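You operate a simulated robot arm through the tools that you are given. There is no shell and no other tool. Be economical: measure what you need, move in short steps, check, and stop when the job is done.

The job below is to be done with a simulated robot arm. You get a single attempt, and the scene is never put back.

Task
Bevel the disc in the cone wheel to the job card's size.
Fine: guard over and water on first; switch and tap end off.
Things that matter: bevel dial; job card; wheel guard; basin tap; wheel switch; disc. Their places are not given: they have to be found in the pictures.

It is judged by the outcome, as a careful person would: the job done as asked, and still so three seconds after it is handed in. It fails if anything else is knocked over, pushed out of place, dropped, spilled or broken.

Robot
A 6-joint arm with a two-finger parallel gripper, fixed in place. Base frame: the origin is at the foot of the arm, x ahead of it, y to its left, z up; the work surface is at about z = 740. Lengths are in mm, angles in rad, forces in N, time in s.
With the tool pointing down near the work surface it reaches from about 260 to 680 mm from the base axis. Its first joint turns from -1.152 to 1.152 rad. Payload 2.9 kg.
The TCP is the grasp point between the finger pads, 30 mm short of the fingertips. In the tool frame z runs along the fingers and y along their closing line. The gripper opens to 110 mm. The fingers are 20 mm wide and 10 mm thick; the gripper's body (48 by 112 mm) begins 55 mm behind the TCP.
Orientation is that of the tool frame in the base frame, as a unit quaternion [w, x, y, z]. With the fingers straight down and closing along the base's y, the tool's x points along the base's -x, its y along +y and its z along -z.

Tools
- The arm moves only by the tool send_rows. Its argument "plan" is a list of rows, each a list of 7 numbers: the turn, a rotation vector about the tool's x, y, z in units of 8 degrees (1.0 is 8 degrees), then the shift along the tool's x, y, z in units of 50 mm (1.0 is 50 mm), then the closure, from 0 (fully open) to 1 (shut). In form: [[rx, ry, rz, x, y, z, claw], ...]. A call has 1 to 8 rows; each row shifts and turns the commanded pose from where the row before left it, along the tool's axes as they then stand. A call with a number of a shift or a turn outside -1 to 1 is refused whole. Rows are played at 5 a second. More than 50 mm and 0.15 rad between two rows, or a gripper value outside its range, and nothing of the call is played. Where a pose cannot be reached the arm comes as near as it can. A force on the tool above 90 N (or 10 N above the force at the start of the call, whichever is more), or a blocked arm, ends the call early, and 0.2 s more pass. Each finger travels about 108 mm/s and halts on what it meets, pressing with about 32 N; the grip force reading is that of the motor and also rises with nothing between the fingers. The clock runs only during rows and for 0.2 s after the last one: add rows that do not move to give the fingers time. It gives the time, the measured TCP pose, the force on the tool (base axes), the opening and the grip force at its end, in the units of the frame above (readings bear some noise), and new pictures: "pictures" is both (left out), scene, wrist or none.
- Cameras (640 x 400 px; columns grow to the right, rows downward): "scene" is fixed at [69.5, 423.4, 1404]; the picture's right is [-0.89, -0.45, 0.00], its down [-0.23, 0.45, -0.86] and it looks along [0.39, -0.77, -0.50] (base axes); focal length 352 px, centre (320, 200). "wrist" rides on the gripper at [-36, 0, -57] in the tool frame; the picture's right is [0.00, -1.00, 0.00], its down [0.97, 0.00, -0.24] and it looks along [0.24, 0.00, 0.97] (tool axes); focal length 218 px, centre (320, 200).
- probe_pixels(camera, pixels): there is no depth. For up to 12 entries [column, row, z] of the newest picture of that camera ("zoom" is the newest enlarged one), the place [x, y] in the base frame at which the ray of that pixel passes the height z, good to about 2 mm, but the place of the scene camera against the robot may be out by one fixed shift of up to 25 mm in any direction. It takes no simulated time.
- close_up(camera, box): a new picture of the part [left, top, right, bottom] of that camera's present view, enlarged. It takes no simulated time.
- close_job(): hands the job in; it is judged then, once.

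Work in short steps. Measure before you move; look again where a grasp or a placing could have gone wrong, and mend it. You have 80 turns and 120 pictures in all, those below and enlarged ones among them. Open the gripper and draw the arm clear of the work before you hand the job in, unless the task says otherwise; then end with one line.

The tools are called after "Emit:" by a JSON object that holds its "api" and its "payload". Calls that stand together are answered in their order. send_rows: Moves the arm, as the interface text tells. Its arguments: {"type":"object","properties":{"plan":{"type":"array","items":{"type":"array","items":{"type":"number"}}},"pictures":{"type":"string","enum":["both","scene","wrist","none"]}},"required":["plan"]} The other tools are called the same way: probe_pixels (camera, pixels) gives the place at which the rays of pixels pass given heights; close_up (camera, box) takes an enlarged picture of a part of a camera's view; close_job () hands the job in.

At the start:

```text
time: 0.0
tool_pos: [282.5, -350.5, 1152.9]
orientation: [0.0, -0.001, 1.0, 0.0]
contact_force: [-0.1, -0.2, 0.3]
finger_gap: 109.9
grip_force: 0.2
```

scene: 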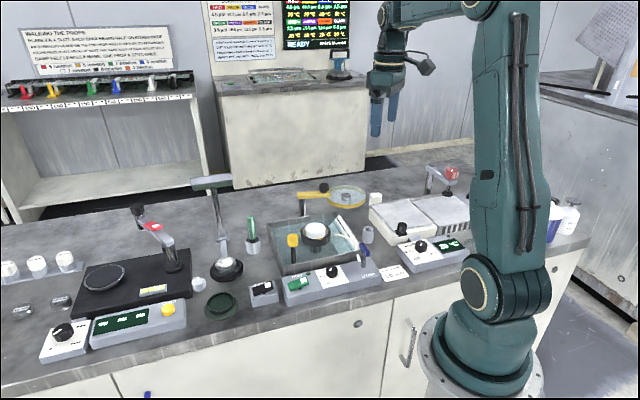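
wrist: 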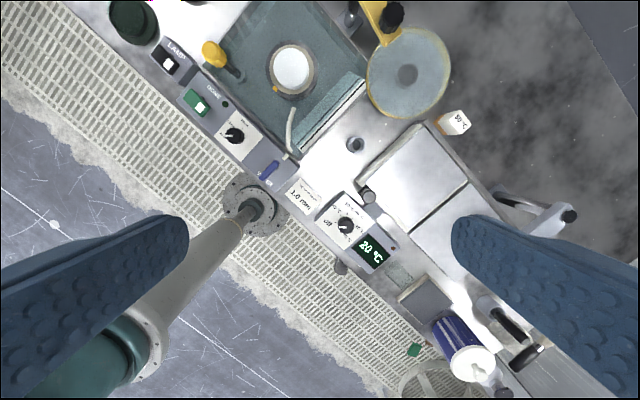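

The scene shows a basin with a round wheel at about (315,235), a yellow hinged guard at (345,195), and a control panel at (330,275). I'll enlarge these areas before moving.

Emit:
{"api": "close_up", "payload": {"camera": "scene", "box": [240, 170, 400, 310]}}

Emit:
{"api": "close_up", "payload": {"camera": "wrist", "box": [140, 0, 340, 220]}}

Emit:
{"api": "close_up", "payload": {"camera": "scene", "box": [350, 150, 480, 300]}}

Emit:
{"api": "close_up", "payload": {"camera": "scene", "box": [190, 0, 380, 80]}}

```text
2.86 times, centred on (320, 240) of scene
```

zoom: 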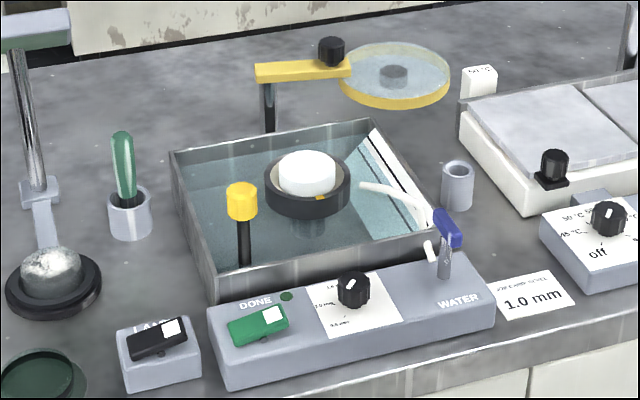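

```text
1.82 times, centred on (240, 110) of wrist
```

zoom: 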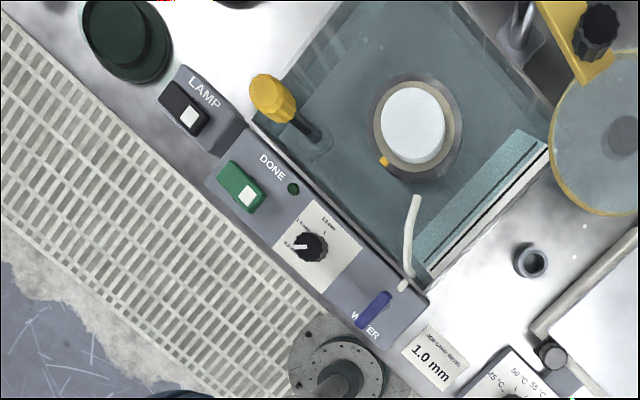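

```text
2.67 times, centred on (415, 225) of scene
```

zoom: 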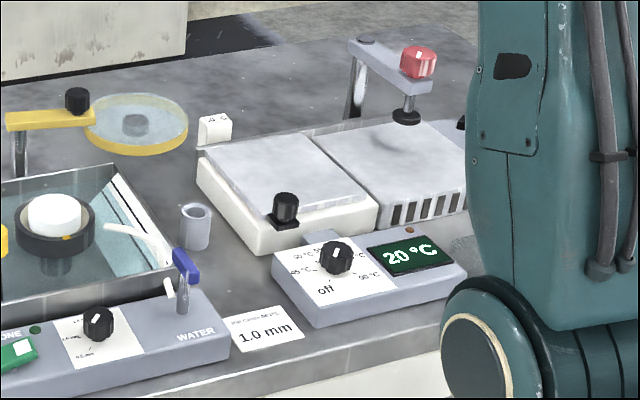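

```text
3.37 times, centred on (285, 40) of scene
```

zoom: 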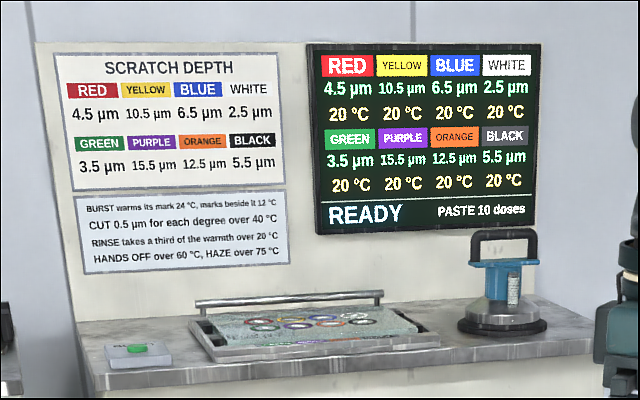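

The job card reads 1.0 mm. Next I'll enlarge the dial, the lever and the switches.

Emit:
{"api": "close_up", "payload": {"camera": "wrist", "box": [210, 100, 270, 150]}}

Emit:
{"api": "close_up", "payload": {"camera": "wrist", "box": [190, 20, 330, 110]}}

Emit:
{"api": "close_up", "payload": {"camera": "scene", "box": [280, 260, 380, 310]}}

Emit:
{"api": "close_up", "payload": {"camera": "scene", "box": [280, 175, 380, 255]}}

```text
8.00 times, centred on (240, 125) of wrist
```

zoom: 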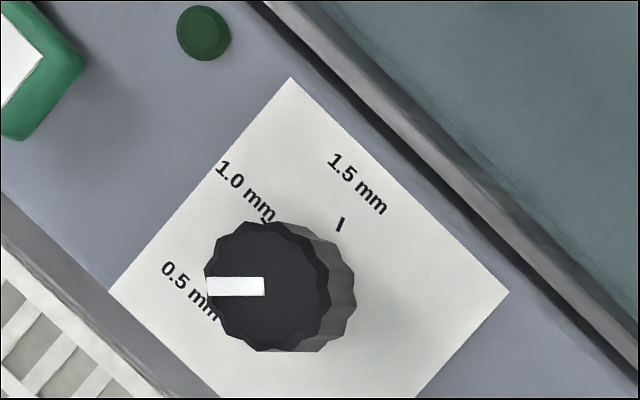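

```text
4.44 times, centred on (260, 65) of wrist
```

zoom: 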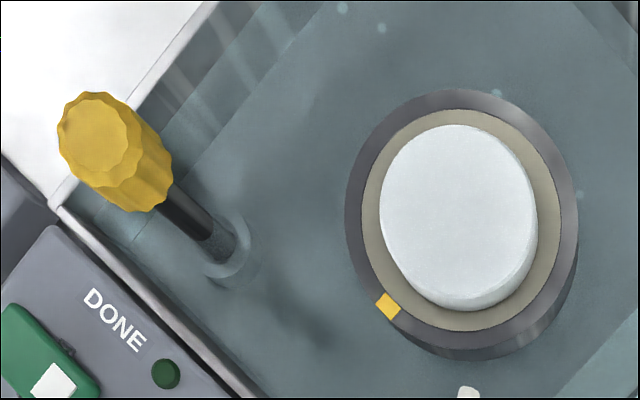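

```text
6.40 times, centred on (330, 285) of scene
```

zoom: 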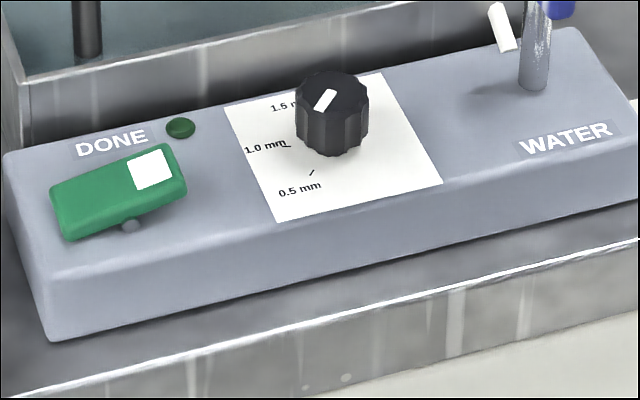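

```text
5.00 times, centred on (330, 215) of scene
```

zoom: 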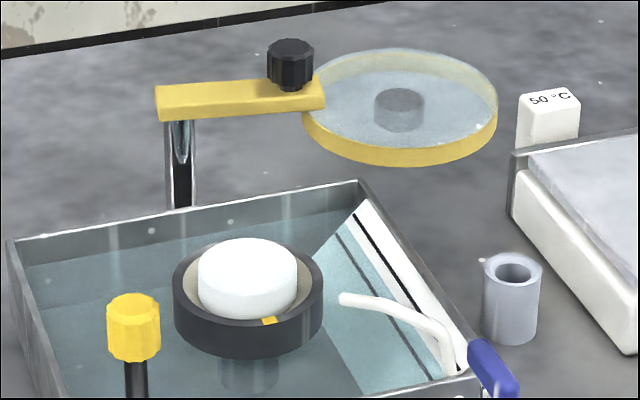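

The dial pointer sits on 0.5 mm and has to go to 1.0. The green rocker is the wheel switch and the blue lever is the tap. I'll probe the key points from the wrist camera at plausible heights.

Emit:
{"api": "probe_pixels", "payload": {"camera": "wrist", "pixels": [[233, 136, 780], [233, 136, 800], [198, 102, 780], [270, 170, 800], [291, 70, 840], [393, 16, 900], [210, 53, 860], [408, 73, 880], [353, 14, 880], [266, 73, 780], [240, 205, 780], [355, 145, 760]]}}

Emit:
{"api": "probe_pixels", "payload": {"camera": "scene", "pixels": [[332, 270, 800], [298, 283, 790], [364, 252, 810], [316, 231, 840], [323, 188, 900], [293, 240, 840], [343, 195, 880], [303, 199, 880], [365, 238, 780], [331, 282, 780]]}}

```text
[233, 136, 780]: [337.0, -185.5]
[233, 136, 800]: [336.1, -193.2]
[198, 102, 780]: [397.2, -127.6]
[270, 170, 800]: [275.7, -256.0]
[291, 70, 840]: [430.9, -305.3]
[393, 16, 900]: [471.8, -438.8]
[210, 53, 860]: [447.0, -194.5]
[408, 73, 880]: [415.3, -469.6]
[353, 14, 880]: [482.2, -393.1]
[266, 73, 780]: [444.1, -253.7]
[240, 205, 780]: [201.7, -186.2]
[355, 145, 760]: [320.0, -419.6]
```

```text
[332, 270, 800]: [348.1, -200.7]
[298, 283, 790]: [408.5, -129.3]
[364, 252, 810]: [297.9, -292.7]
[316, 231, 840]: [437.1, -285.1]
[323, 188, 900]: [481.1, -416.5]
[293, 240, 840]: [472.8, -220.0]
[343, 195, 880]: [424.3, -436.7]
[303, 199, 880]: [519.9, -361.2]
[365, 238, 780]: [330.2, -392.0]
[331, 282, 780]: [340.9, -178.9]
```

Moving above the panel and wheel for a better look straight down.

Emit:
{"api": "send_rows", "payload": {"plan": [[0, 0, 0, -0.4, 0.48, 0.4, 0], [0, 0, 0, -0.4, 0.48, 0.4, 0], [0, 0, 0, -0.4, 0.48, 0.4, 0], [0, 0, 0, -0.4, 0.48, 0.4, 0], [0, 0, 0, -0.4, 0.48, 0.4, 0], [0, 0, 0, 0, 0, 0, 0]]}}

```text
time: 1.4
tool_pos: [382.3, -229.9, 1054.3]
orientation: [0.001, 0.001, 1.0, 0.0]
contact_force: [-0.2, 0.9, 0.9]
finger_gap: 110.3
grip_force: 0.0
```

scene: 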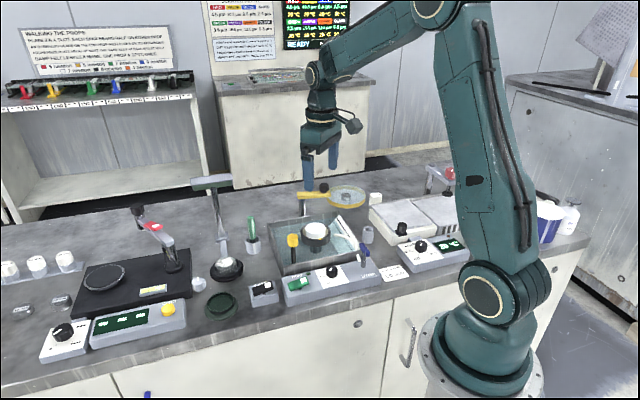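
wrist: 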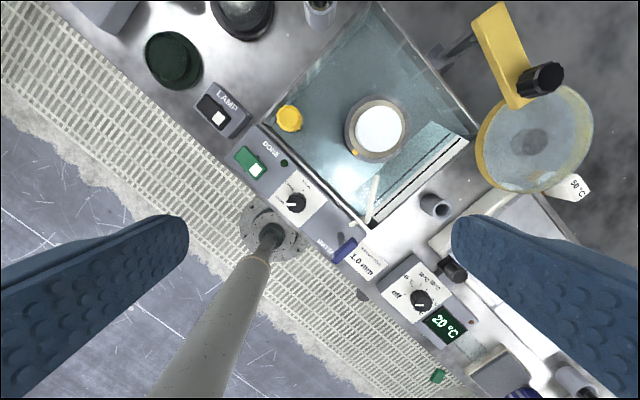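

Now I'll probe the same points from this second pose, to triangulate heights against the first view.

Emit:
{"api": "close_up", "payload": {"camera": "wrist", "box": [220, 130, 380, 260]}}

Emit:
{"api": "close_up", "payload": {"camera": "wrist", "box": [420, 0, 600, 200]}}

Emit:
{"api": "probe_pixels", "payload": {"camera": "wrist", "pixels": [[293, 205, 780], [293, 205, 800], [256, 169, 780], [256, 169, 800], [379, 128, 840], [379, 128, 860], [550, 77, 900], [550, 77, 920], [290, 118, 860], [290, 118, 840], [344, 250, 800], [344, 250, 820]]}}

```text
3.08 times, centred on (300, 195) of wrist
```

zoom: 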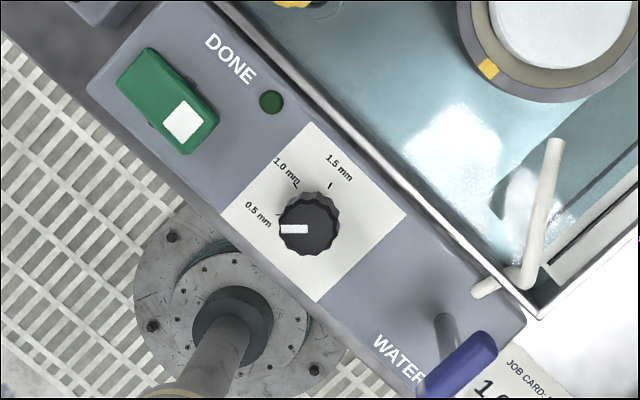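

```text
2.00 times, centred on (510, 100) of wrist
```

zoom: 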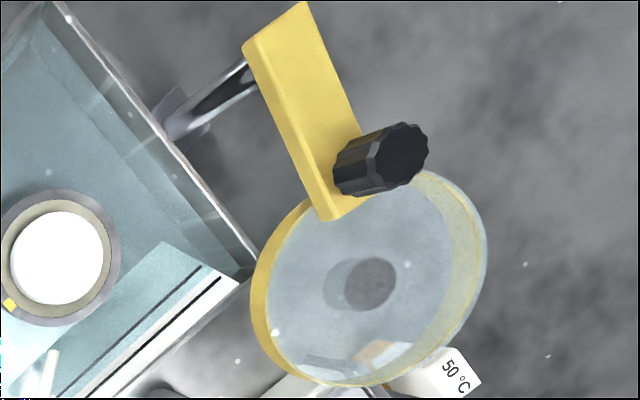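

```text
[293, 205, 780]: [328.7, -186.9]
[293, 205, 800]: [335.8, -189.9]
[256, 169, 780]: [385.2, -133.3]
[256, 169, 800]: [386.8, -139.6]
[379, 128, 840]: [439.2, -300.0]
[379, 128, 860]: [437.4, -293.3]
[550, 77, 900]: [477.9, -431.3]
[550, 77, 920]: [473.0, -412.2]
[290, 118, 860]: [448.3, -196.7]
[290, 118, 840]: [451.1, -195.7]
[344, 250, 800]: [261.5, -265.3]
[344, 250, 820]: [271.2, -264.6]
```

Moving closer over the dial to read the mark angles and heights.

Emit:
{"api": "send_rows", "payload": {"plan": [[0, 0, 0, 0.2, 0.2, 0.75, 0], [0, 0, 0, 0.2, 0.2, 0.75, 0], [0, 0, 0, 0.2, 0.2, 0.75, 0], [0, 0, 0, 0.2, 0.1, 0.75, 0.3], [0, 0, 0, 0, 0, 0, 0.4], [0, 0, 0, 0, 0, 0, 0.4]]}}

```text
time: 2.8
tool_pos: [342.9, -195.4, 904.2]
orientation: [0.0, 0.001, 1.0, 0.0]
contact_force: [0.8, -0.1, -0.4]
finger_gap: 66.2
grip_force: 0.0
```

scene: 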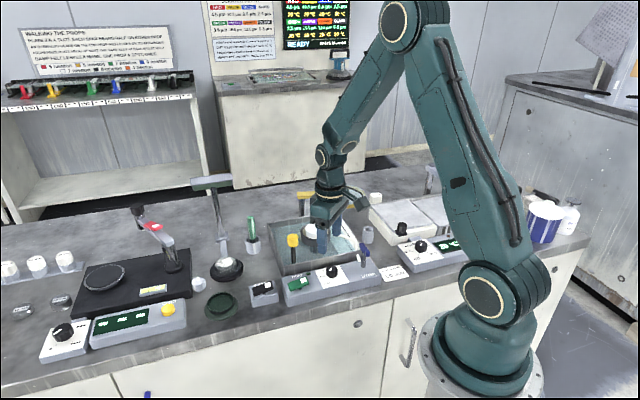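
wrist: 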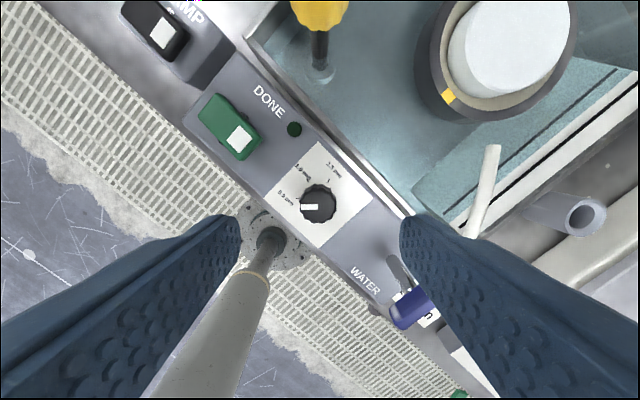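

Enlarging the dial and the tap from here, and probing positions.

Emit:
{"api": "close_up", "payload": {"camera": "wrist", "box": [270, 140, 370, 240]}}

Emit:
{"api": "probe_pixels", "payload": {"camera": "wrist", "pixels": [[317, 206, 800], [317, 206, 810], [317, 206, 790], [228, 125, 790], [228, 125, 780], [410, 308, 810], [410, 308, 820], [410, 308, 830], [295, 129, 780], [250, 40, 790], [410, 213, 790], [320, 200, 780]]}}

Emit:
{"api": "close_up", "payload": {"camera": "wrist", "box": [360, 220, 460, 350]}}

```text
4.00 times, centred on (320, 190) of wrist
```

zoom: 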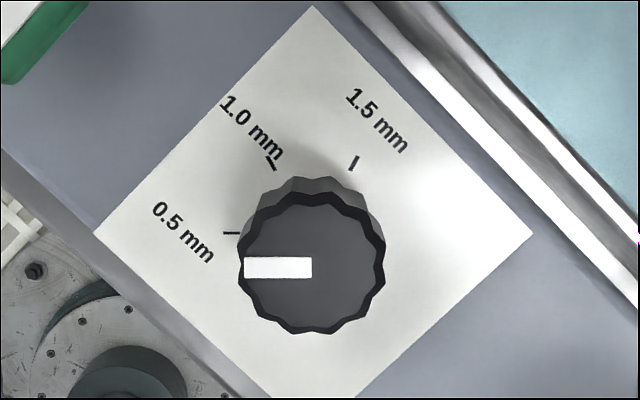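

```text
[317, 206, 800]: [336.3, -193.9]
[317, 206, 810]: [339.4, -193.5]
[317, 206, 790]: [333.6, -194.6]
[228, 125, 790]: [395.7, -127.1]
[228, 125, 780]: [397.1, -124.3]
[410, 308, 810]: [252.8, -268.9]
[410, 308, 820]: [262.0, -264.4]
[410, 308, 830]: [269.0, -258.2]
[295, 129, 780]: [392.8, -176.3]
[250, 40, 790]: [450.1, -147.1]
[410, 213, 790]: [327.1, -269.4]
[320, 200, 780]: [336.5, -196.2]
```

```text
3.08 times, centred on (410, 285) of wrist
```

zoom: 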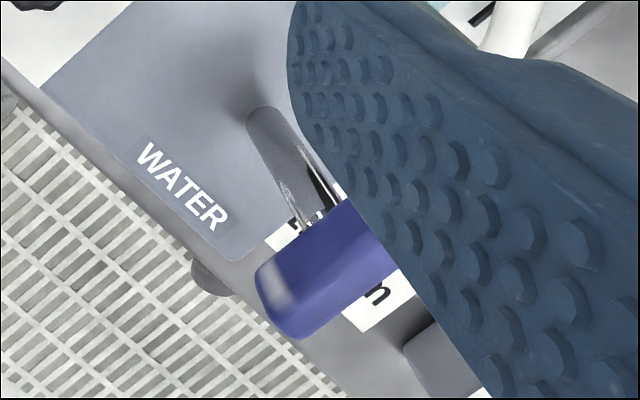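

The ticks are 60° apart, going clockwise. I'll lower over the knob at about (336.5,-195.5) with fingers at 55 mm, tips at about z=787.

Emit:
{"api": "send_rows", "payload": {"plan": [[0, 0, 0, 0.13, 0, 0.45, 0.5], [0, 0, 0, 0, 0, 0.45, 0.5], [0, 0, 0, 0, 0, 0.45, 0.5], [0, 0, 0, 0, 0, 0.4, 0.5], [0, 0, 0, 0, 0, 0, 0.5]]}}

```text
time: 4.0
tool_pos: [338.0, -195.8, 815.8]
orientation: [0.0, 0.0, 1.0, 0.001]
contact_force: [0.6, -0.5, -0.1]
finger_gap: 55.1
grip_force: 0.1
```

scene: 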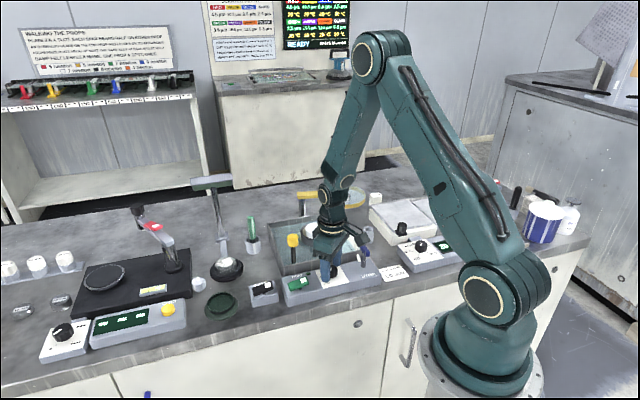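
wrist: 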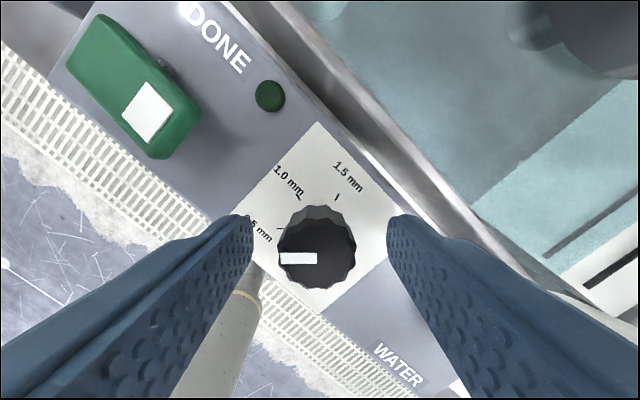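

The knob is centred between the fingers (column 317). Closing on it.

Emit:
{"api": "send_rows", "payload": {"plan": [[0, 0, 0, 0, 0, 0, 0.7], [0, 0, 0, 0, 0, 0, 0.9], [0, 0, 0, 0, 0, 0, 0.9]], "pictures": "wrist"}}

```text
time: 4.8
tool_pos: [337.7, -194.5, 816.2]
orientation: [0.0, -0.001, 1.0, 0.0]
contact_force: [0.7, 9.4, -3.1]
finger_gap: 26.9
grip_force: 45.2
```

wrist: 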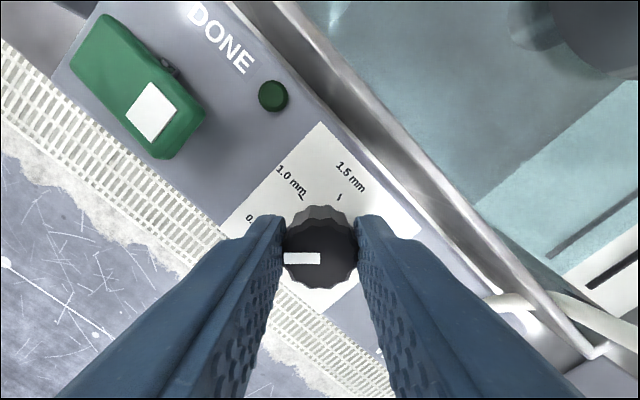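

Gripped at 26.9 mm. Turning clockwise from above (+z of tool) by 60°.

Emit:
{"api": "send_rows", "payload": {"plan": [[0, 0, 0.94, 0, 0, 0, 0.9], [0, 0, 0.94, 0, 0, 0, 0.9], [0, 0, 0.94, 0, 0, 0, 0.9], [0, 0, 0.94, 0, 0, 0, 0.9], [0, 0, 0.94, 0, 0, 0, 0.9], [0, 0, 0.94, 0, 0, 0, 0.9], [0, 0, 0.94, 0, 0, 0, 0.9], [0, 0, 0.94, 0, 0, 0, 0.9]], "pictures": "wrist"}}

```text
time: 6.6
tool_pos: [336.5, -195.6, 816.1]
orientation: [0.002, 0.502, 0.865, -0.001]
contact_force: [13.8, -3.5, -13.5]
finger_gap: 27.3
grip_force: 45.5
```

wrist: 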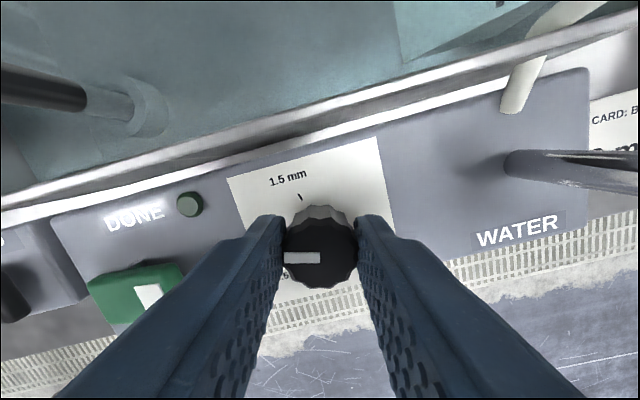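

Turned with the knob (orientation shows 60°). Releasing, rising and checking the pointer.

Emit:
{"api": "send_rows", "payload": {"plan": [[0, 0, 0, 0, 0, 0, 0.6], [0, 0, 0, 0, 0, 0, 0.45], [0, 0, 0, 0, 0, -0.6, 0.45], [0, 0, 0, 0, 0, -0.9, 0.45], [0, 0, 0, 0, 0, -0.9, 0.45], [0, 0, 0, 0, 0, 0, 0.45]], "pictures": "both"}}

Emit:
{"api": "close_up", "payload": {"camera": "wrist", "box": [250, 130, 390, 260]}}

```text
time: 8.0
tool_pos: [337.9, -198.3, 934.4]
orientation: [0.0, 0.502, 0.865, 0.001]
contact_force: [0.2, 0.1, 0.8]
finger_gap: 60.6
grip_force: 0.2
```

scene: 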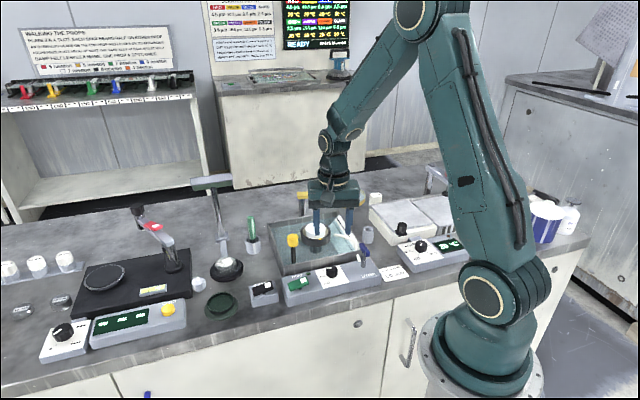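
wrist: 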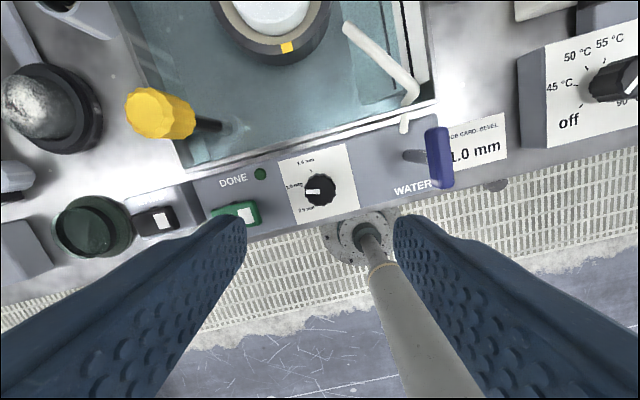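

```text
3.08 times, centred on (320, 195) of wrist
```

zoom: 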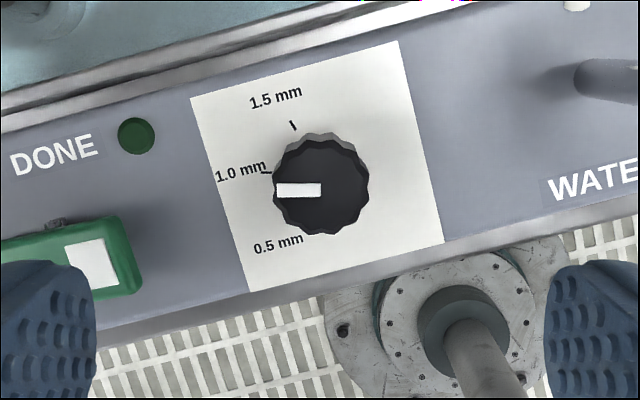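

The pointer is level with the 1.0 mm tick. Now I'll rise and look at the guard from above.

Emit:
{"api": "send_rows", "payload": {"plan": [[0, 0, 0, -0.58, -0.05, -0.66, 0.45], [0, 0, 0, -0.58, -0.05, -0.66, 0.45], [0, 0, 0, -0.58, -0.05, -0.66, 0.45], [0, 0, 0, -0.58, -0.05, -0.66, 0.45], [0, 0, 0, -0.58, -0.05, -0.66, 0.45], [0, 0, 0, 0, 0, 0, 0.45]], "pictures": "wrist"}}

```text
time: 9.4
tool_pos: [398.5, -326.4, 1099.8]
orientation: [-0.001, 0.5, 0.866, -0.001]
contact_force: [-0.1, 0.0, 0.0]
finger_gap: 60.4
grip_force: 0.1
```

wrist: 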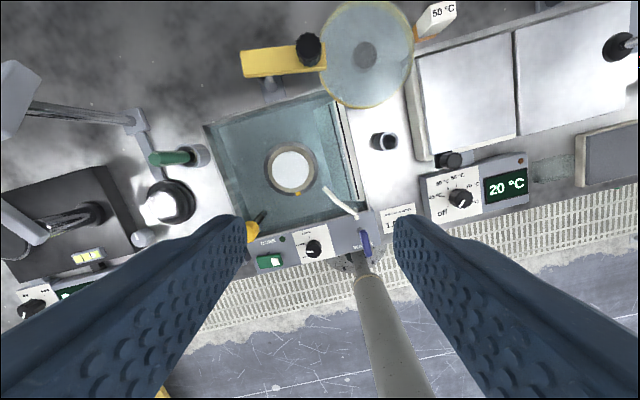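

Probing the guard's knob, arm end, post base and ring centre.

Emit:
{"api": "probe_pixels", "payload": {"camera": "wrist", "pixels": [[307, 44, 900], [307, 44, 920], [307, 44, 940], [246, 64, 880], [246, 64, 900], [274, 98, 740], [366, 53, 880], [366, 53, 860], [291, 168, 840], [291, 168, 850], [385, 140, 780], [253, 228, 860]]}}

Emit:
{"api": "close_up", "payload": {"camera": "wrist", "box": [200, 0, 440, 200]}}

Emit:
{"api": "send_rows", "payload": {"plan": [[0, 0, 0, -0.6, 0.1, 0, 0.45], [0, 0, 0, -0.6, 0.1, 0, 0.45], [0, 0, 0, -0.6, 0.1, 0, 0.45], [0, 0, 0, 0, 0, 0, 0.45]], "pictures": "wrist"}}

```text
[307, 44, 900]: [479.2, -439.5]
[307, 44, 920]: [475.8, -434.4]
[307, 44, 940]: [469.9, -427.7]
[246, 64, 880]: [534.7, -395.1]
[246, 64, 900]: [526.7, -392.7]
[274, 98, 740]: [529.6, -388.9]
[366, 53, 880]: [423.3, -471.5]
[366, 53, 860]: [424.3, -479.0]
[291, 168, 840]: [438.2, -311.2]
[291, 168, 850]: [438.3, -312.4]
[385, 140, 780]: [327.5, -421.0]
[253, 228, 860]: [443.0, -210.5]
```

```text
2.00 times, centred on (320, 100) of wrist
```

zoom: 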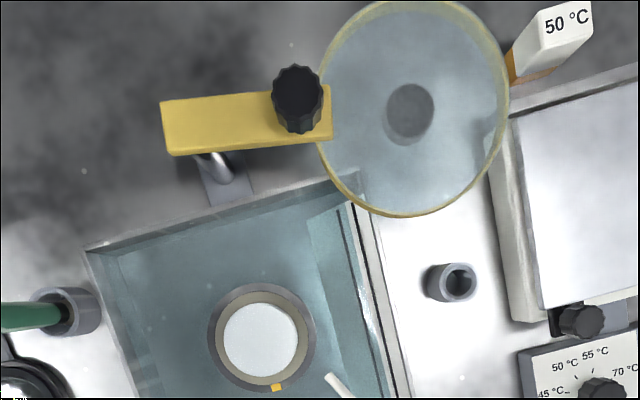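

```text
time: 10.4
tool_pos: [453.2, -397.5, 1100.3]
orientation: [0.0, 0.502, 0.865, -0.001]
contact_force: [0.9, 0.2, 0.0]
finger_gap: 60.5
grip_force: 0.1
```

wrist: 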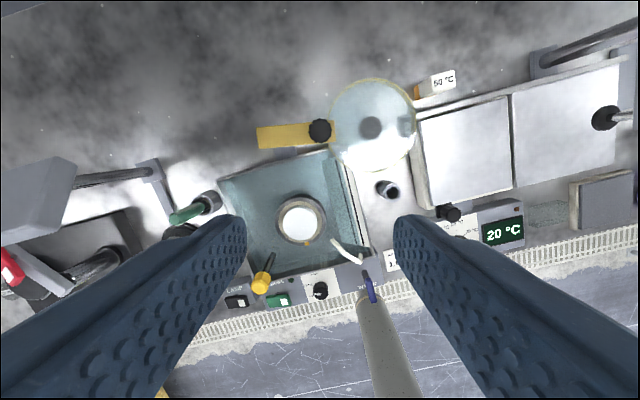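

Same guard points from this nearly overhead pose.

Emit:
{"api": "close_up", "payload": {"camera": "wrist", "box": [220, 60, 440, 260]}}

Emit:
{"api": "probe_pixels", "payload": {"camera": "wrist", "pixels": [[320, 131, 900], [320, 131, 920], [320, 131, 880], [258, 137, 880], [258, 137, 900], [372, 126, 860], [372, 126, 880], [301, 221, 840], [301, 221, 850]]}}

```text
2.00 times, centred on (330, 160) of wrist
```

zoom: 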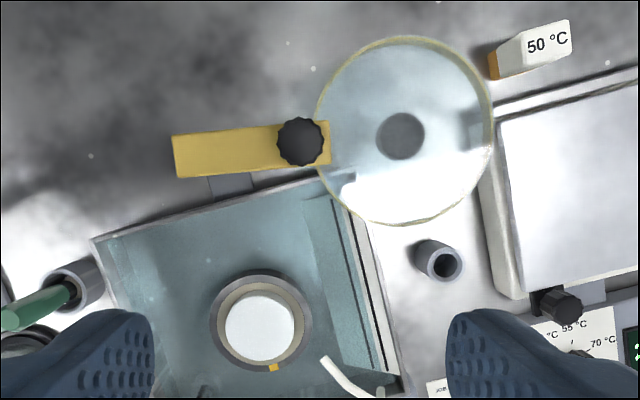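

```text
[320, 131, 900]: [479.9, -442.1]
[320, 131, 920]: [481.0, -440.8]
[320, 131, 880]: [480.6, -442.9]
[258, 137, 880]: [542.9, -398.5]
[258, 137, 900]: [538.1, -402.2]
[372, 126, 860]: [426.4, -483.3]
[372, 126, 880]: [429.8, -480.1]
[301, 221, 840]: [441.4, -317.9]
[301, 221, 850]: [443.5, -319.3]
```

Guard knob is at about (480,-441), top z ≈ 893. The pivot is near (530,-408), and the swing to the wheel at (441,-316) is about 82° clockwise. I'll turn the tool back to 0° while descending, then align.

Emit:
{"api": "send_rows", "payload": {"plan": [[0, 0, -0.94, 0, 0, 0.2, 0.45], [0, 0, -0.94, 0, 0, 0.2, 0.45], [0, 0, -0.94, 0, 0, 0.2, 0.45], [0, 0, -0.94, 0, 0, 0.2, 0.45], [0, 0, -0.94, 0, 0, 0.2, 0.45], [0, 0, -0.94, 0, 0, 0.2, 0.45], [0, 0, -0.94, 0, 0, 0.2, 0.45], [0, 0, -0.94, 0, 0, 0.2, 0.45]], "pictures": "none"}}

Emit:
{"api": "send_rows", "payload": {"plan": [[0, 0, 0, -0.25, -0.43, 0.1, 0.45], [0, 0, 0, -0.25, -0.43, 0.1, 0.45], [0, 0, 0, 0, 0, 0.3, 0.45], [0, 0, 0, 0, 0, 0, 0.45]], "pictures": "both"}}

```text
time: 12.2
tool_pos: [454.7, -396.2, 1019.4]
orientation: [0.0, -0.001, 1.0, 0.0]
contact_force: [0.5, -0.6, -0.3]
finger_gap: 60.6
grip_force: 0.1
```

```text
time: 13.2
tool_pos: [478.5, -441.4, 995.7]
orientation: [-0.001, 0.0, 1.0, 0.0]
contact_force: [0.1, 0.4, 0.3]
finger_gap: 60.5
grip_force: 0.1
```

scene: 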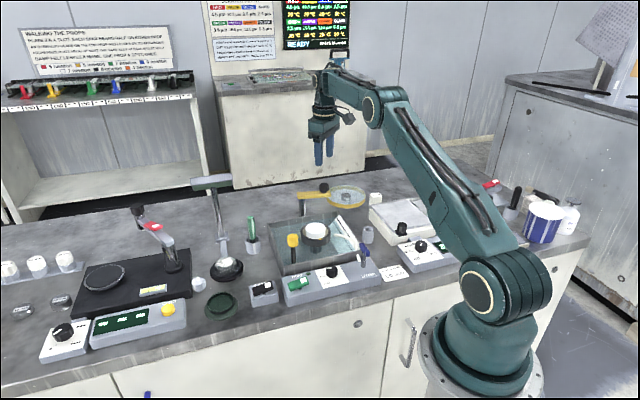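
wrist: 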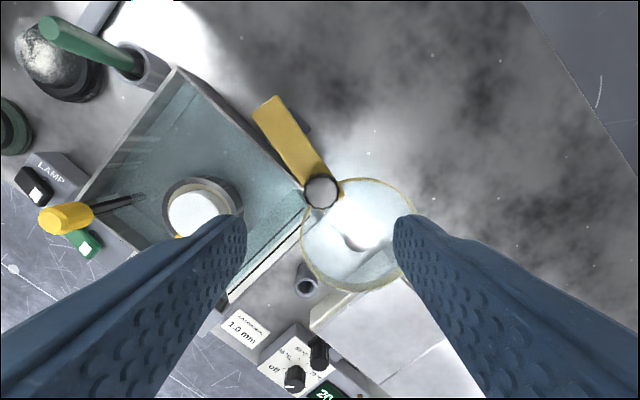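

Emit:
{"api": "probe_pixels", "payload": {"camera": "wrist", "pixels": [[322, 192, 880], [322, 192, 900], [322, 192, 890], [266, 106, 870], [359, 235, 860], [284, 150, 870], [305, 130, 870], [198, 212, 850]]}}

Emit:
{"api": "close_up", "payload": {"camera": "wrist", "box": [230, 80, 420, 300]}}

```text
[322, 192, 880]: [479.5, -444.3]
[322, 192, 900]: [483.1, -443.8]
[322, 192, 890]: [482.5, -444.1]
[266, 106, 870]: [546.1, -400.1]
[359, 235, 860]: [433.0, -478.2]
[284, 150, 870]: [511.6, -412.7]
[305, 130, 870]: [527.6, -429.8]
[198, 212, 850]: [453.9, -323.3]
```

```text
1.82 times, centred on (325, 190) of wrist
```

zoom: 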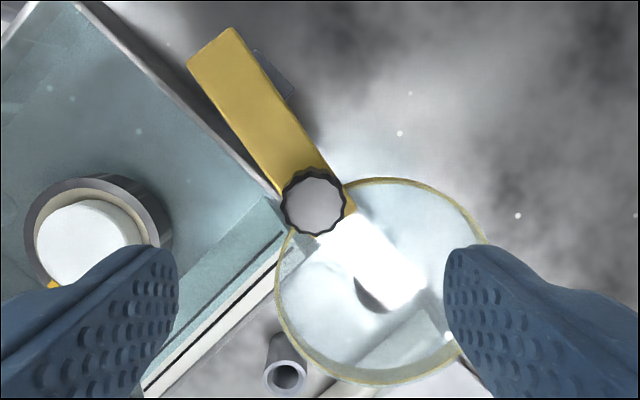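

Knob is at (482,-443). Lowering with tips to z≈882 and checking.

Emit:
{"api": "send_rows", "payload": {"plan": [[0, 0, 0, -0.07, -0.03, 0.55, 0.45], [0, 0, 0, 0, 0, 0.55, 0.45], [0, 0, 0, 0, 0, 0.5, 0.45], [0, 0, 0, 0, 0, 0.07, 0.45], [0, 0, 0, 0, 0, 0, 0.45]], "pictures": "both"}}

Emit:
{"api": "close_up", "payload": {"camera": "scene", "box": [270, 150, 390, 250]}}

```text
time: 14.4
tool_pos: [484.0, -442.5, 911.2]
orientation: [0.001, -0.001, 1.0, 0.0]
contact_force: [0.5, 0.3, -0.8]
finger_gap: 60.4
grip_force: 0.1
```

scene: 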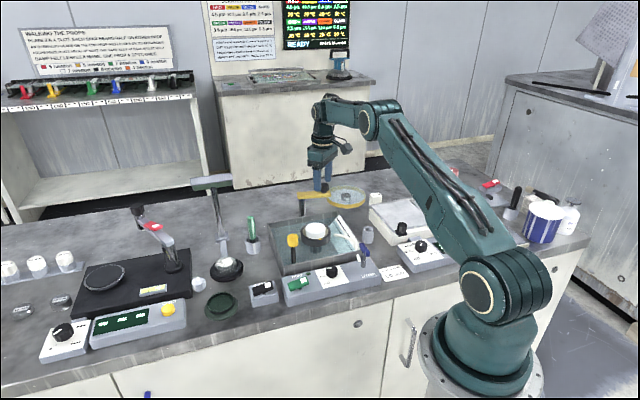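
wrist: 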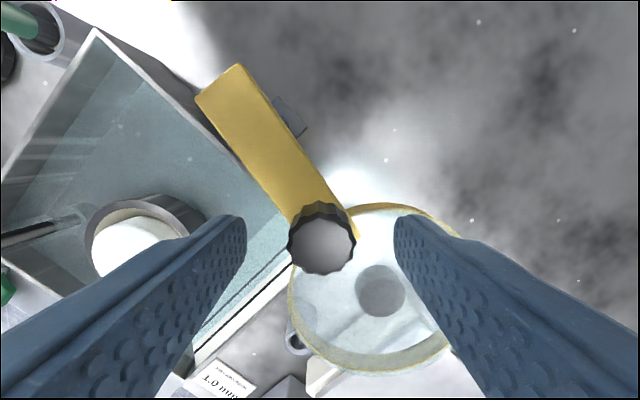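

```text
4.00 times, centred on (330, 200) of scene
```

zoom: 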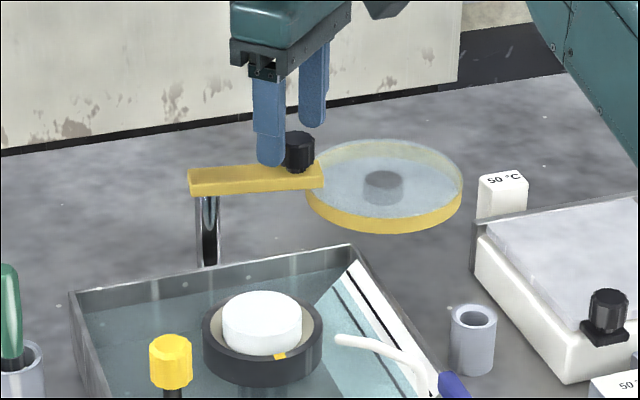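

The knob top is at z≈889, on the tool axis to within 2 mm. Lowering 7 mm and closing.

Emit:
{"api": "send_rows", "payload": {"plan": [[0, 0, 0, 0.04, 0, 0.14, 0.45], [0, 0, 0, 0, 0, 0, 0.6], [0, 0, 0, 0, 0, 0, 0.8], [0, 0, 0, 0, 0, 0, 0.9], [0, 0, 0, 0, 0, 0, 0.9]], "pictures": "wrist"}}

```text
time: 15.6
tool_pos: [481.7, -442.8, 903.9]
orientation: [-0.001, 0.001, 1.0, 0.0]
contact_force: [0.2, -3.0, -0.4]
finger_gap: 27.2
grip_force: 45.3
```

wrist: 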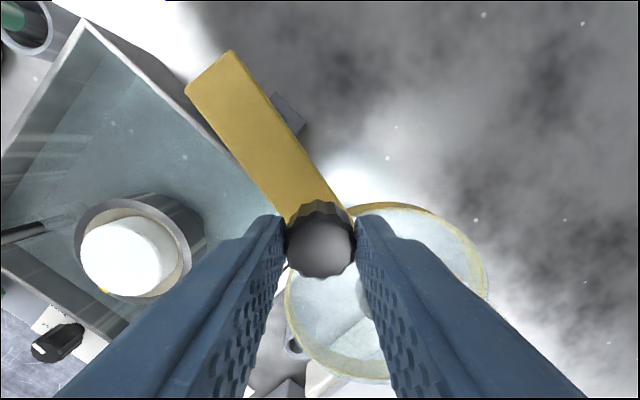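

Gripped at 27.2 mm. Swinging along the arc about (532,-408) in 8° steps, three first to check the force.

Emit:
{"api": "send_rows", "payload": {"plan": [[0, 0, 1.0, 0.087, 0.147, 0, 0.9], [0, 0, 1.0, 0.087, 0.147, 0, 0.9], [0, 0, 1.0, 0.087, 0.147, 0, 0.9]], "pictures": "wrist"}}

```text
time: 16.4
tool_pos: [471.0, -418.7, 903.3]
orientation: [-0.002, 0.21, 0.978, 0.0]
contact_force: [-7.9, -0.4, -2.5]
finger_gap: 27.0
grip_force: 45.0
```

wrist: 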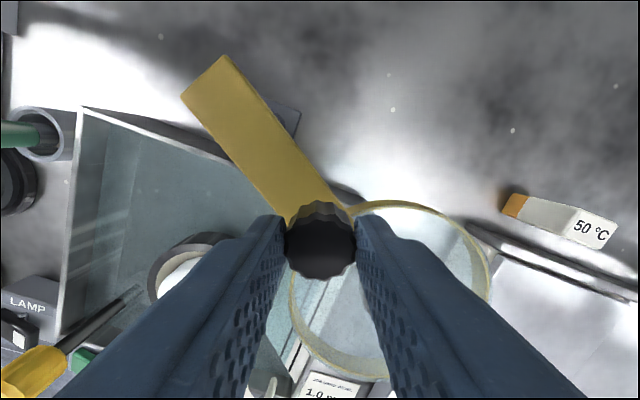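

It moves freely, with the ring following and force under 8 N. Continuing four more steps.

Emit:
{"api": "send_rows", "payload": {"plan": [[0, 0, 1.0, 0.087, 0.147, 0, 0.9], [0, 0, 1.0, 0.087, 0.147, 0, 0.9], [0, 0, 1.0, 0.087, 0.147, 0, 0.9], [0, 0, 1.0, 0.087, 0.147, 0, 0.9]], "pictures": "both"}}

Emit:
{"api": "close_up", "payload": {"camera": "scene", "box": [260, 150, 400, 260]}}

```text
time: 17.4
tool_pos: [471.8, -386.5, 903.1]
orientation: [-0.005, 0.473, 0.881, 0.0]
contact_force: [-31.3, 3.7, -4.5]
finger_gap: 27.2
grip_force: 45.3
```

scene: 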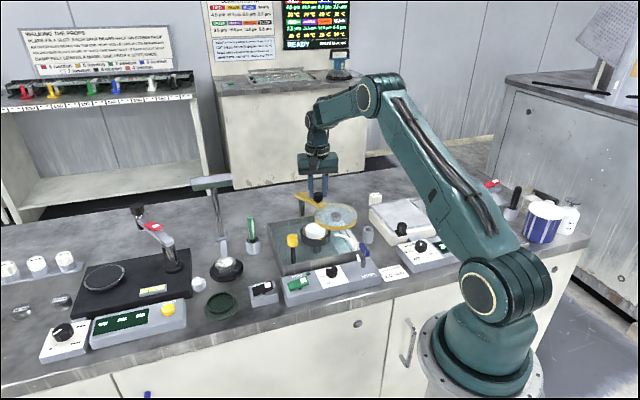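
wrist: 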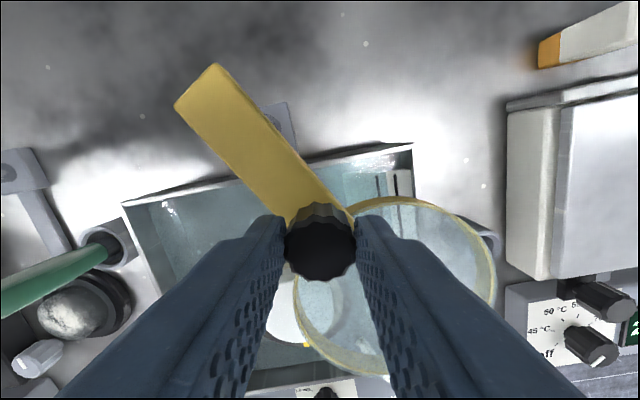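

```text
3.64 times, centred on (330, 205) of scene
```

zoom: 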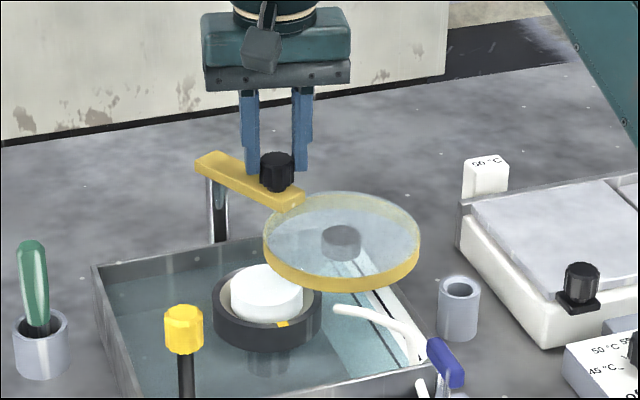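

Force of 31 N toward -x shows the true pivot is nearer (529.7,-405.3). I'll correct the arc and finish the last 27.5°.

Emit:
{"api": "send_rows", "payload": {"plan": [[0, 0, 0.86, 0.11, 0.059, 0, 0.9], [0, 0, 0.86, 0.082, 0.12, 0, 0.9], [0, 0, 0.86, 0.085, 0.118, 0, 0.9], [0, 0, 0.86, 0.083, 0.12, 0, 0.9]], "pictures": "both"}}

Emit:
{"api": "close_up", "payload": {"camera": "scene", "box": [260, 150, 400, 260]}}

```text
time: 18.4
tool_pos: [486.1, -358.0, 904.3]
orientation: [-0.004, 0.666, 0.746, 0.0]
contact_force: [-21.4, 14.3, -3.4]
finger_gap: 27.2
grip_force: 44.8
```

scene: 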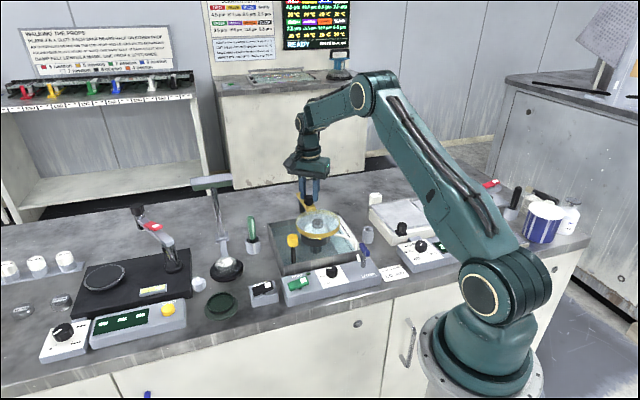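
wrist: 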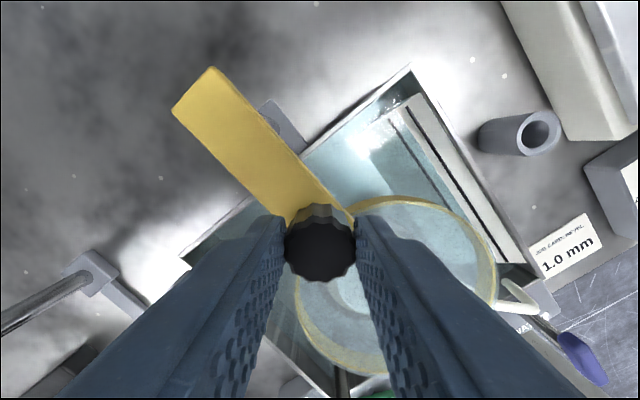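

```text
3.64 times, centred on (330, 205) of scene
```

zoom: 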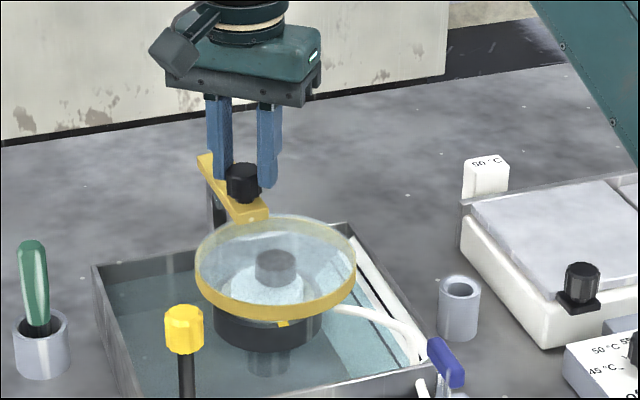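

The ring appears over the wheel. I'll release, rise straight up and check from above.

Emit:
{"api": "send_rows", "payload": {"plan": [[0, 0, 0, 0, 0, 0, 0.75], [0, 0, 0, 0, 0, 0, 0.6], [0, 0, 0, 0, 0, 0, 0.5], [0, 0, 0, 0, 0, -0.6, 0.5], [0, 0, 0, 0, 0, -0.9, 0.5], [0, 0, 0, 0, 0, -0.9, 0.5], [0, 0, 0, 0, 0, -0.9, 0.5], [0, 0, 0, 0, 0, 0, 0.5]], "pictures": "both"}}

Emit:
{"api": "close_up", "payload": {"camera": "scene", "box": [260, 150, 400, 260]}}

```text
time: 20.2
tool_pos: [486.1, -363.0, 1071.3]
orientation: [0.0, 0.666, 0.746, 0.0]
contact_force: [0.2, -0.5, 0.1]
finger_gap: 54.9
grip_force: 0.1
```

scene: 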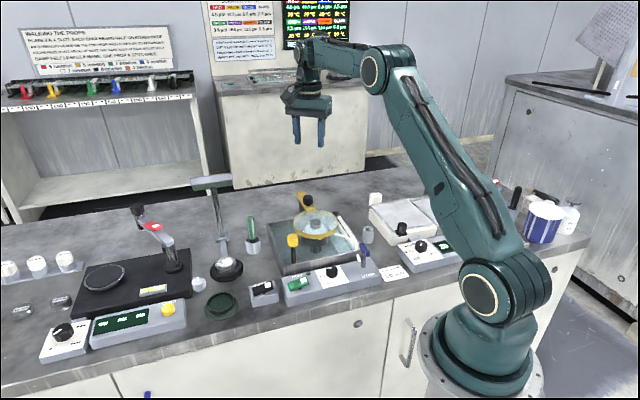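
wrist: 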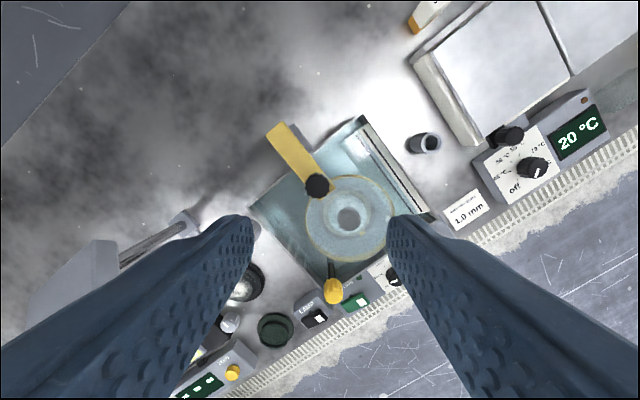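

```text
3.64 times, centred on (330, 205) of scene
```

zoom: 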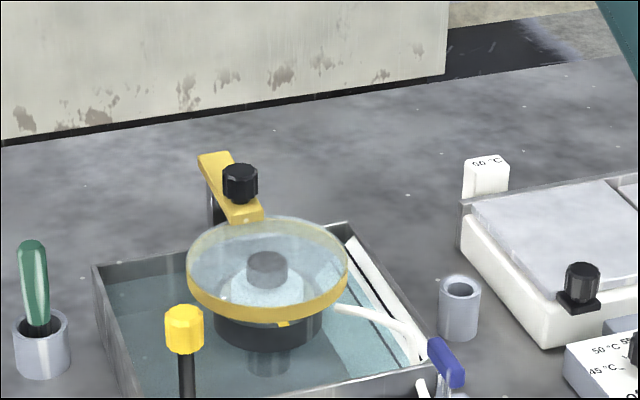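

The guard now sits over the wheel. Checking how well it is centred.

Emit:
{"api": "close_up", "payload": {"camera": "wrist", "box": [270, 130, 430, 290]}}

Emit:
{"api": "probe_pixels", "payload": {"camera": "wrist", "pixels": [[317, 185, 890], [349, 217, 860], [349, 217, 845]]}}

```text
2.50 times, centred on (350, 210) of wrist
```

zoom: 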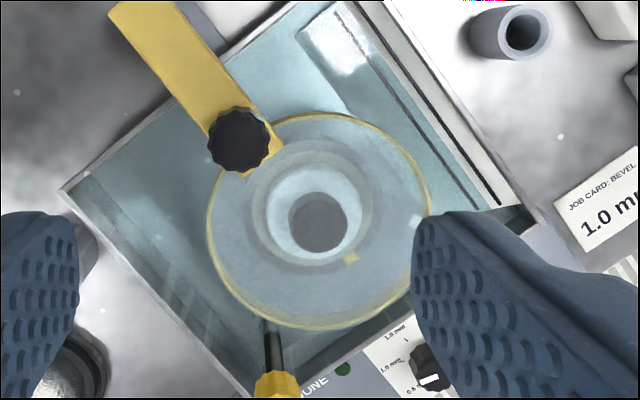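

```text
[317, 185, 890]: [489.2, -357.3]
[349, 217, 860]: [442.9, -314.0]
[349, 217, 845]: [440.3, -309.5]
```

The guard is centred over the wheel (boss at zoom (318,222), ring centre at the same point). Now going to look at the tap, turning the tool back by 40° and moving high.

Emit:
{"api": "send_rows", "payload": {"plan": [[0, 0, -1, 0, 0, 0, 0.5], [0, 0, -1, 0, 0, 0, 0.5], [0, 0, -1, 0, 0, 0, 0.5], [0, 0, -1, 0, 0, 0, 0.5], [0, 0, -1, 0, 0, 0, 0.5]], "pictures": "none"}}

Emit:
{"api": "send_rows", "payload": {"plan": [[0, 0, 0, 0.82, -0.21, 0, 0.5], [0, 0, 0, 0.82, -0.21, 0, 0.5], [0, 0, 0, 0.82, -0.21, 0, 0.5], [0, 0, 0, 0.82, -0.21, 0, 0.5], [0, 0, 0, 0.82, -0.21, 0, 0.5], [0, 0, 0, 0, 0, 0.9, 0.5], [0, 0, 0, 0, 0, 0.9, 0.5], [0, 0, 0, 0, 0, 0, 0.5]], "pictures": "both"}}

Emit:
{"api": "close_up", "payload": {"camera": "scene", "box": [330, 220, 410, 300]}}

```text
time: 21.4
tool_pos: [486.9, -361.7, 1070.5]
orientation: [0.0, 0.368, 0.93, 0.0]
contact_force: [-0.4, 1.0, 0.6]
finger_gap: 55.1
grip_force: 0.0
```

```text
time: 23.2
tool_pos: [299.4, -258.4, 979.7]
orientation: [0.0, 0.371, 0.929, 0.0]
contact_force: [0.3, 0.0, -0.1]
finger_gap: 55.1
grip_force: 0.1
```

scene: 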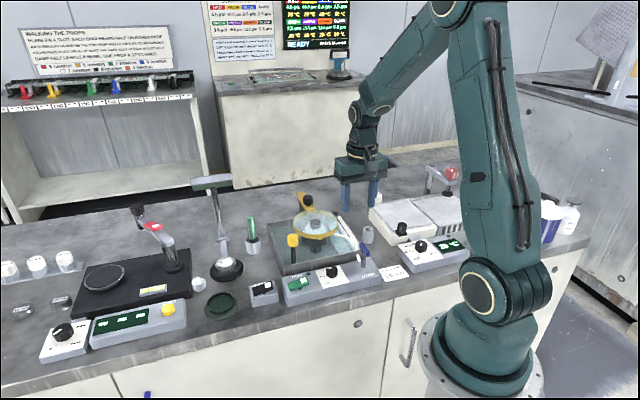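
wrist: 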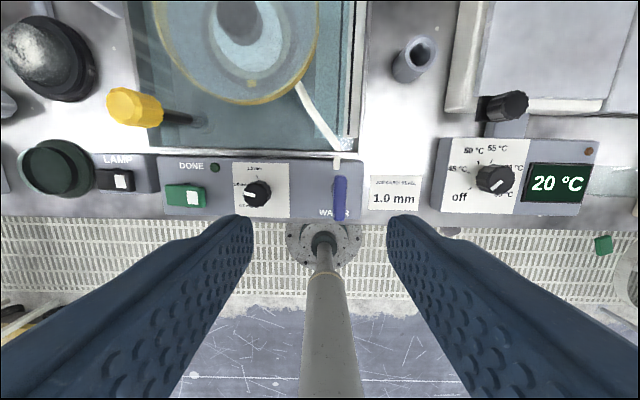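

```text
5.00 times, centred on (370, 260) of scene
```

zoom: 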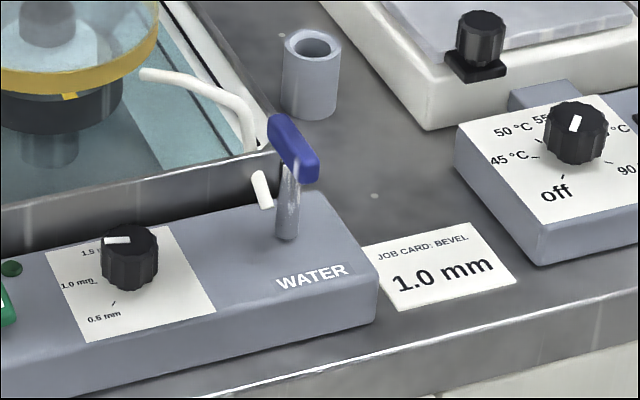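

View is now aligned with the panel. The blue tap lever at wrist (340,195) is a horizontal bar across the post. Enlarging and probing.

Emit:
{"api": "close_up", "payload": {"camera": "wrist", "box": [290, 140, 390, 230]}}

Emit:
{"api": "probe_pixels", "payload": {"camera": "wrist", "pixels": [[341, 197, 830], [341, 197, 840], [341, 176, 835], [340, 219, 835], [186, 195, 790], [258, 194, 803], [334, 188, 780]]}}

```text
4.44 times, centred on (340, 185) of wrist
```

zoom: 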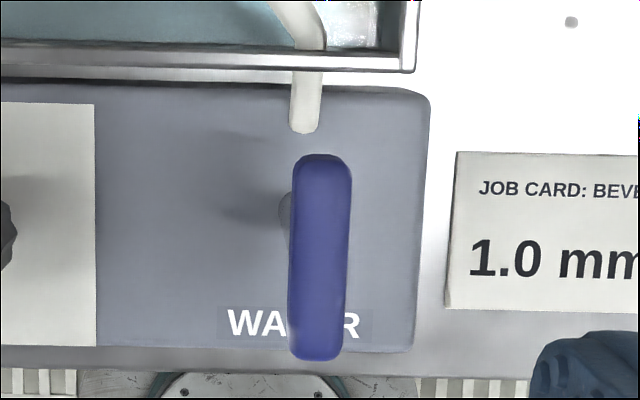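

```text
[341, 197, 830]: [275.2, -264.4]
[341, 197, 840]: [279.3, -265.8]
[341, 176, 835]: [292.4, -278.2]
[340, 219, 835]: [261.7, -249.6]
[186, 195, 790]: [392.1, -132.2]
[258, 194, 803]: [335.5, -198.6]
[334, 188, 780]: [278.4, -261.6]
```

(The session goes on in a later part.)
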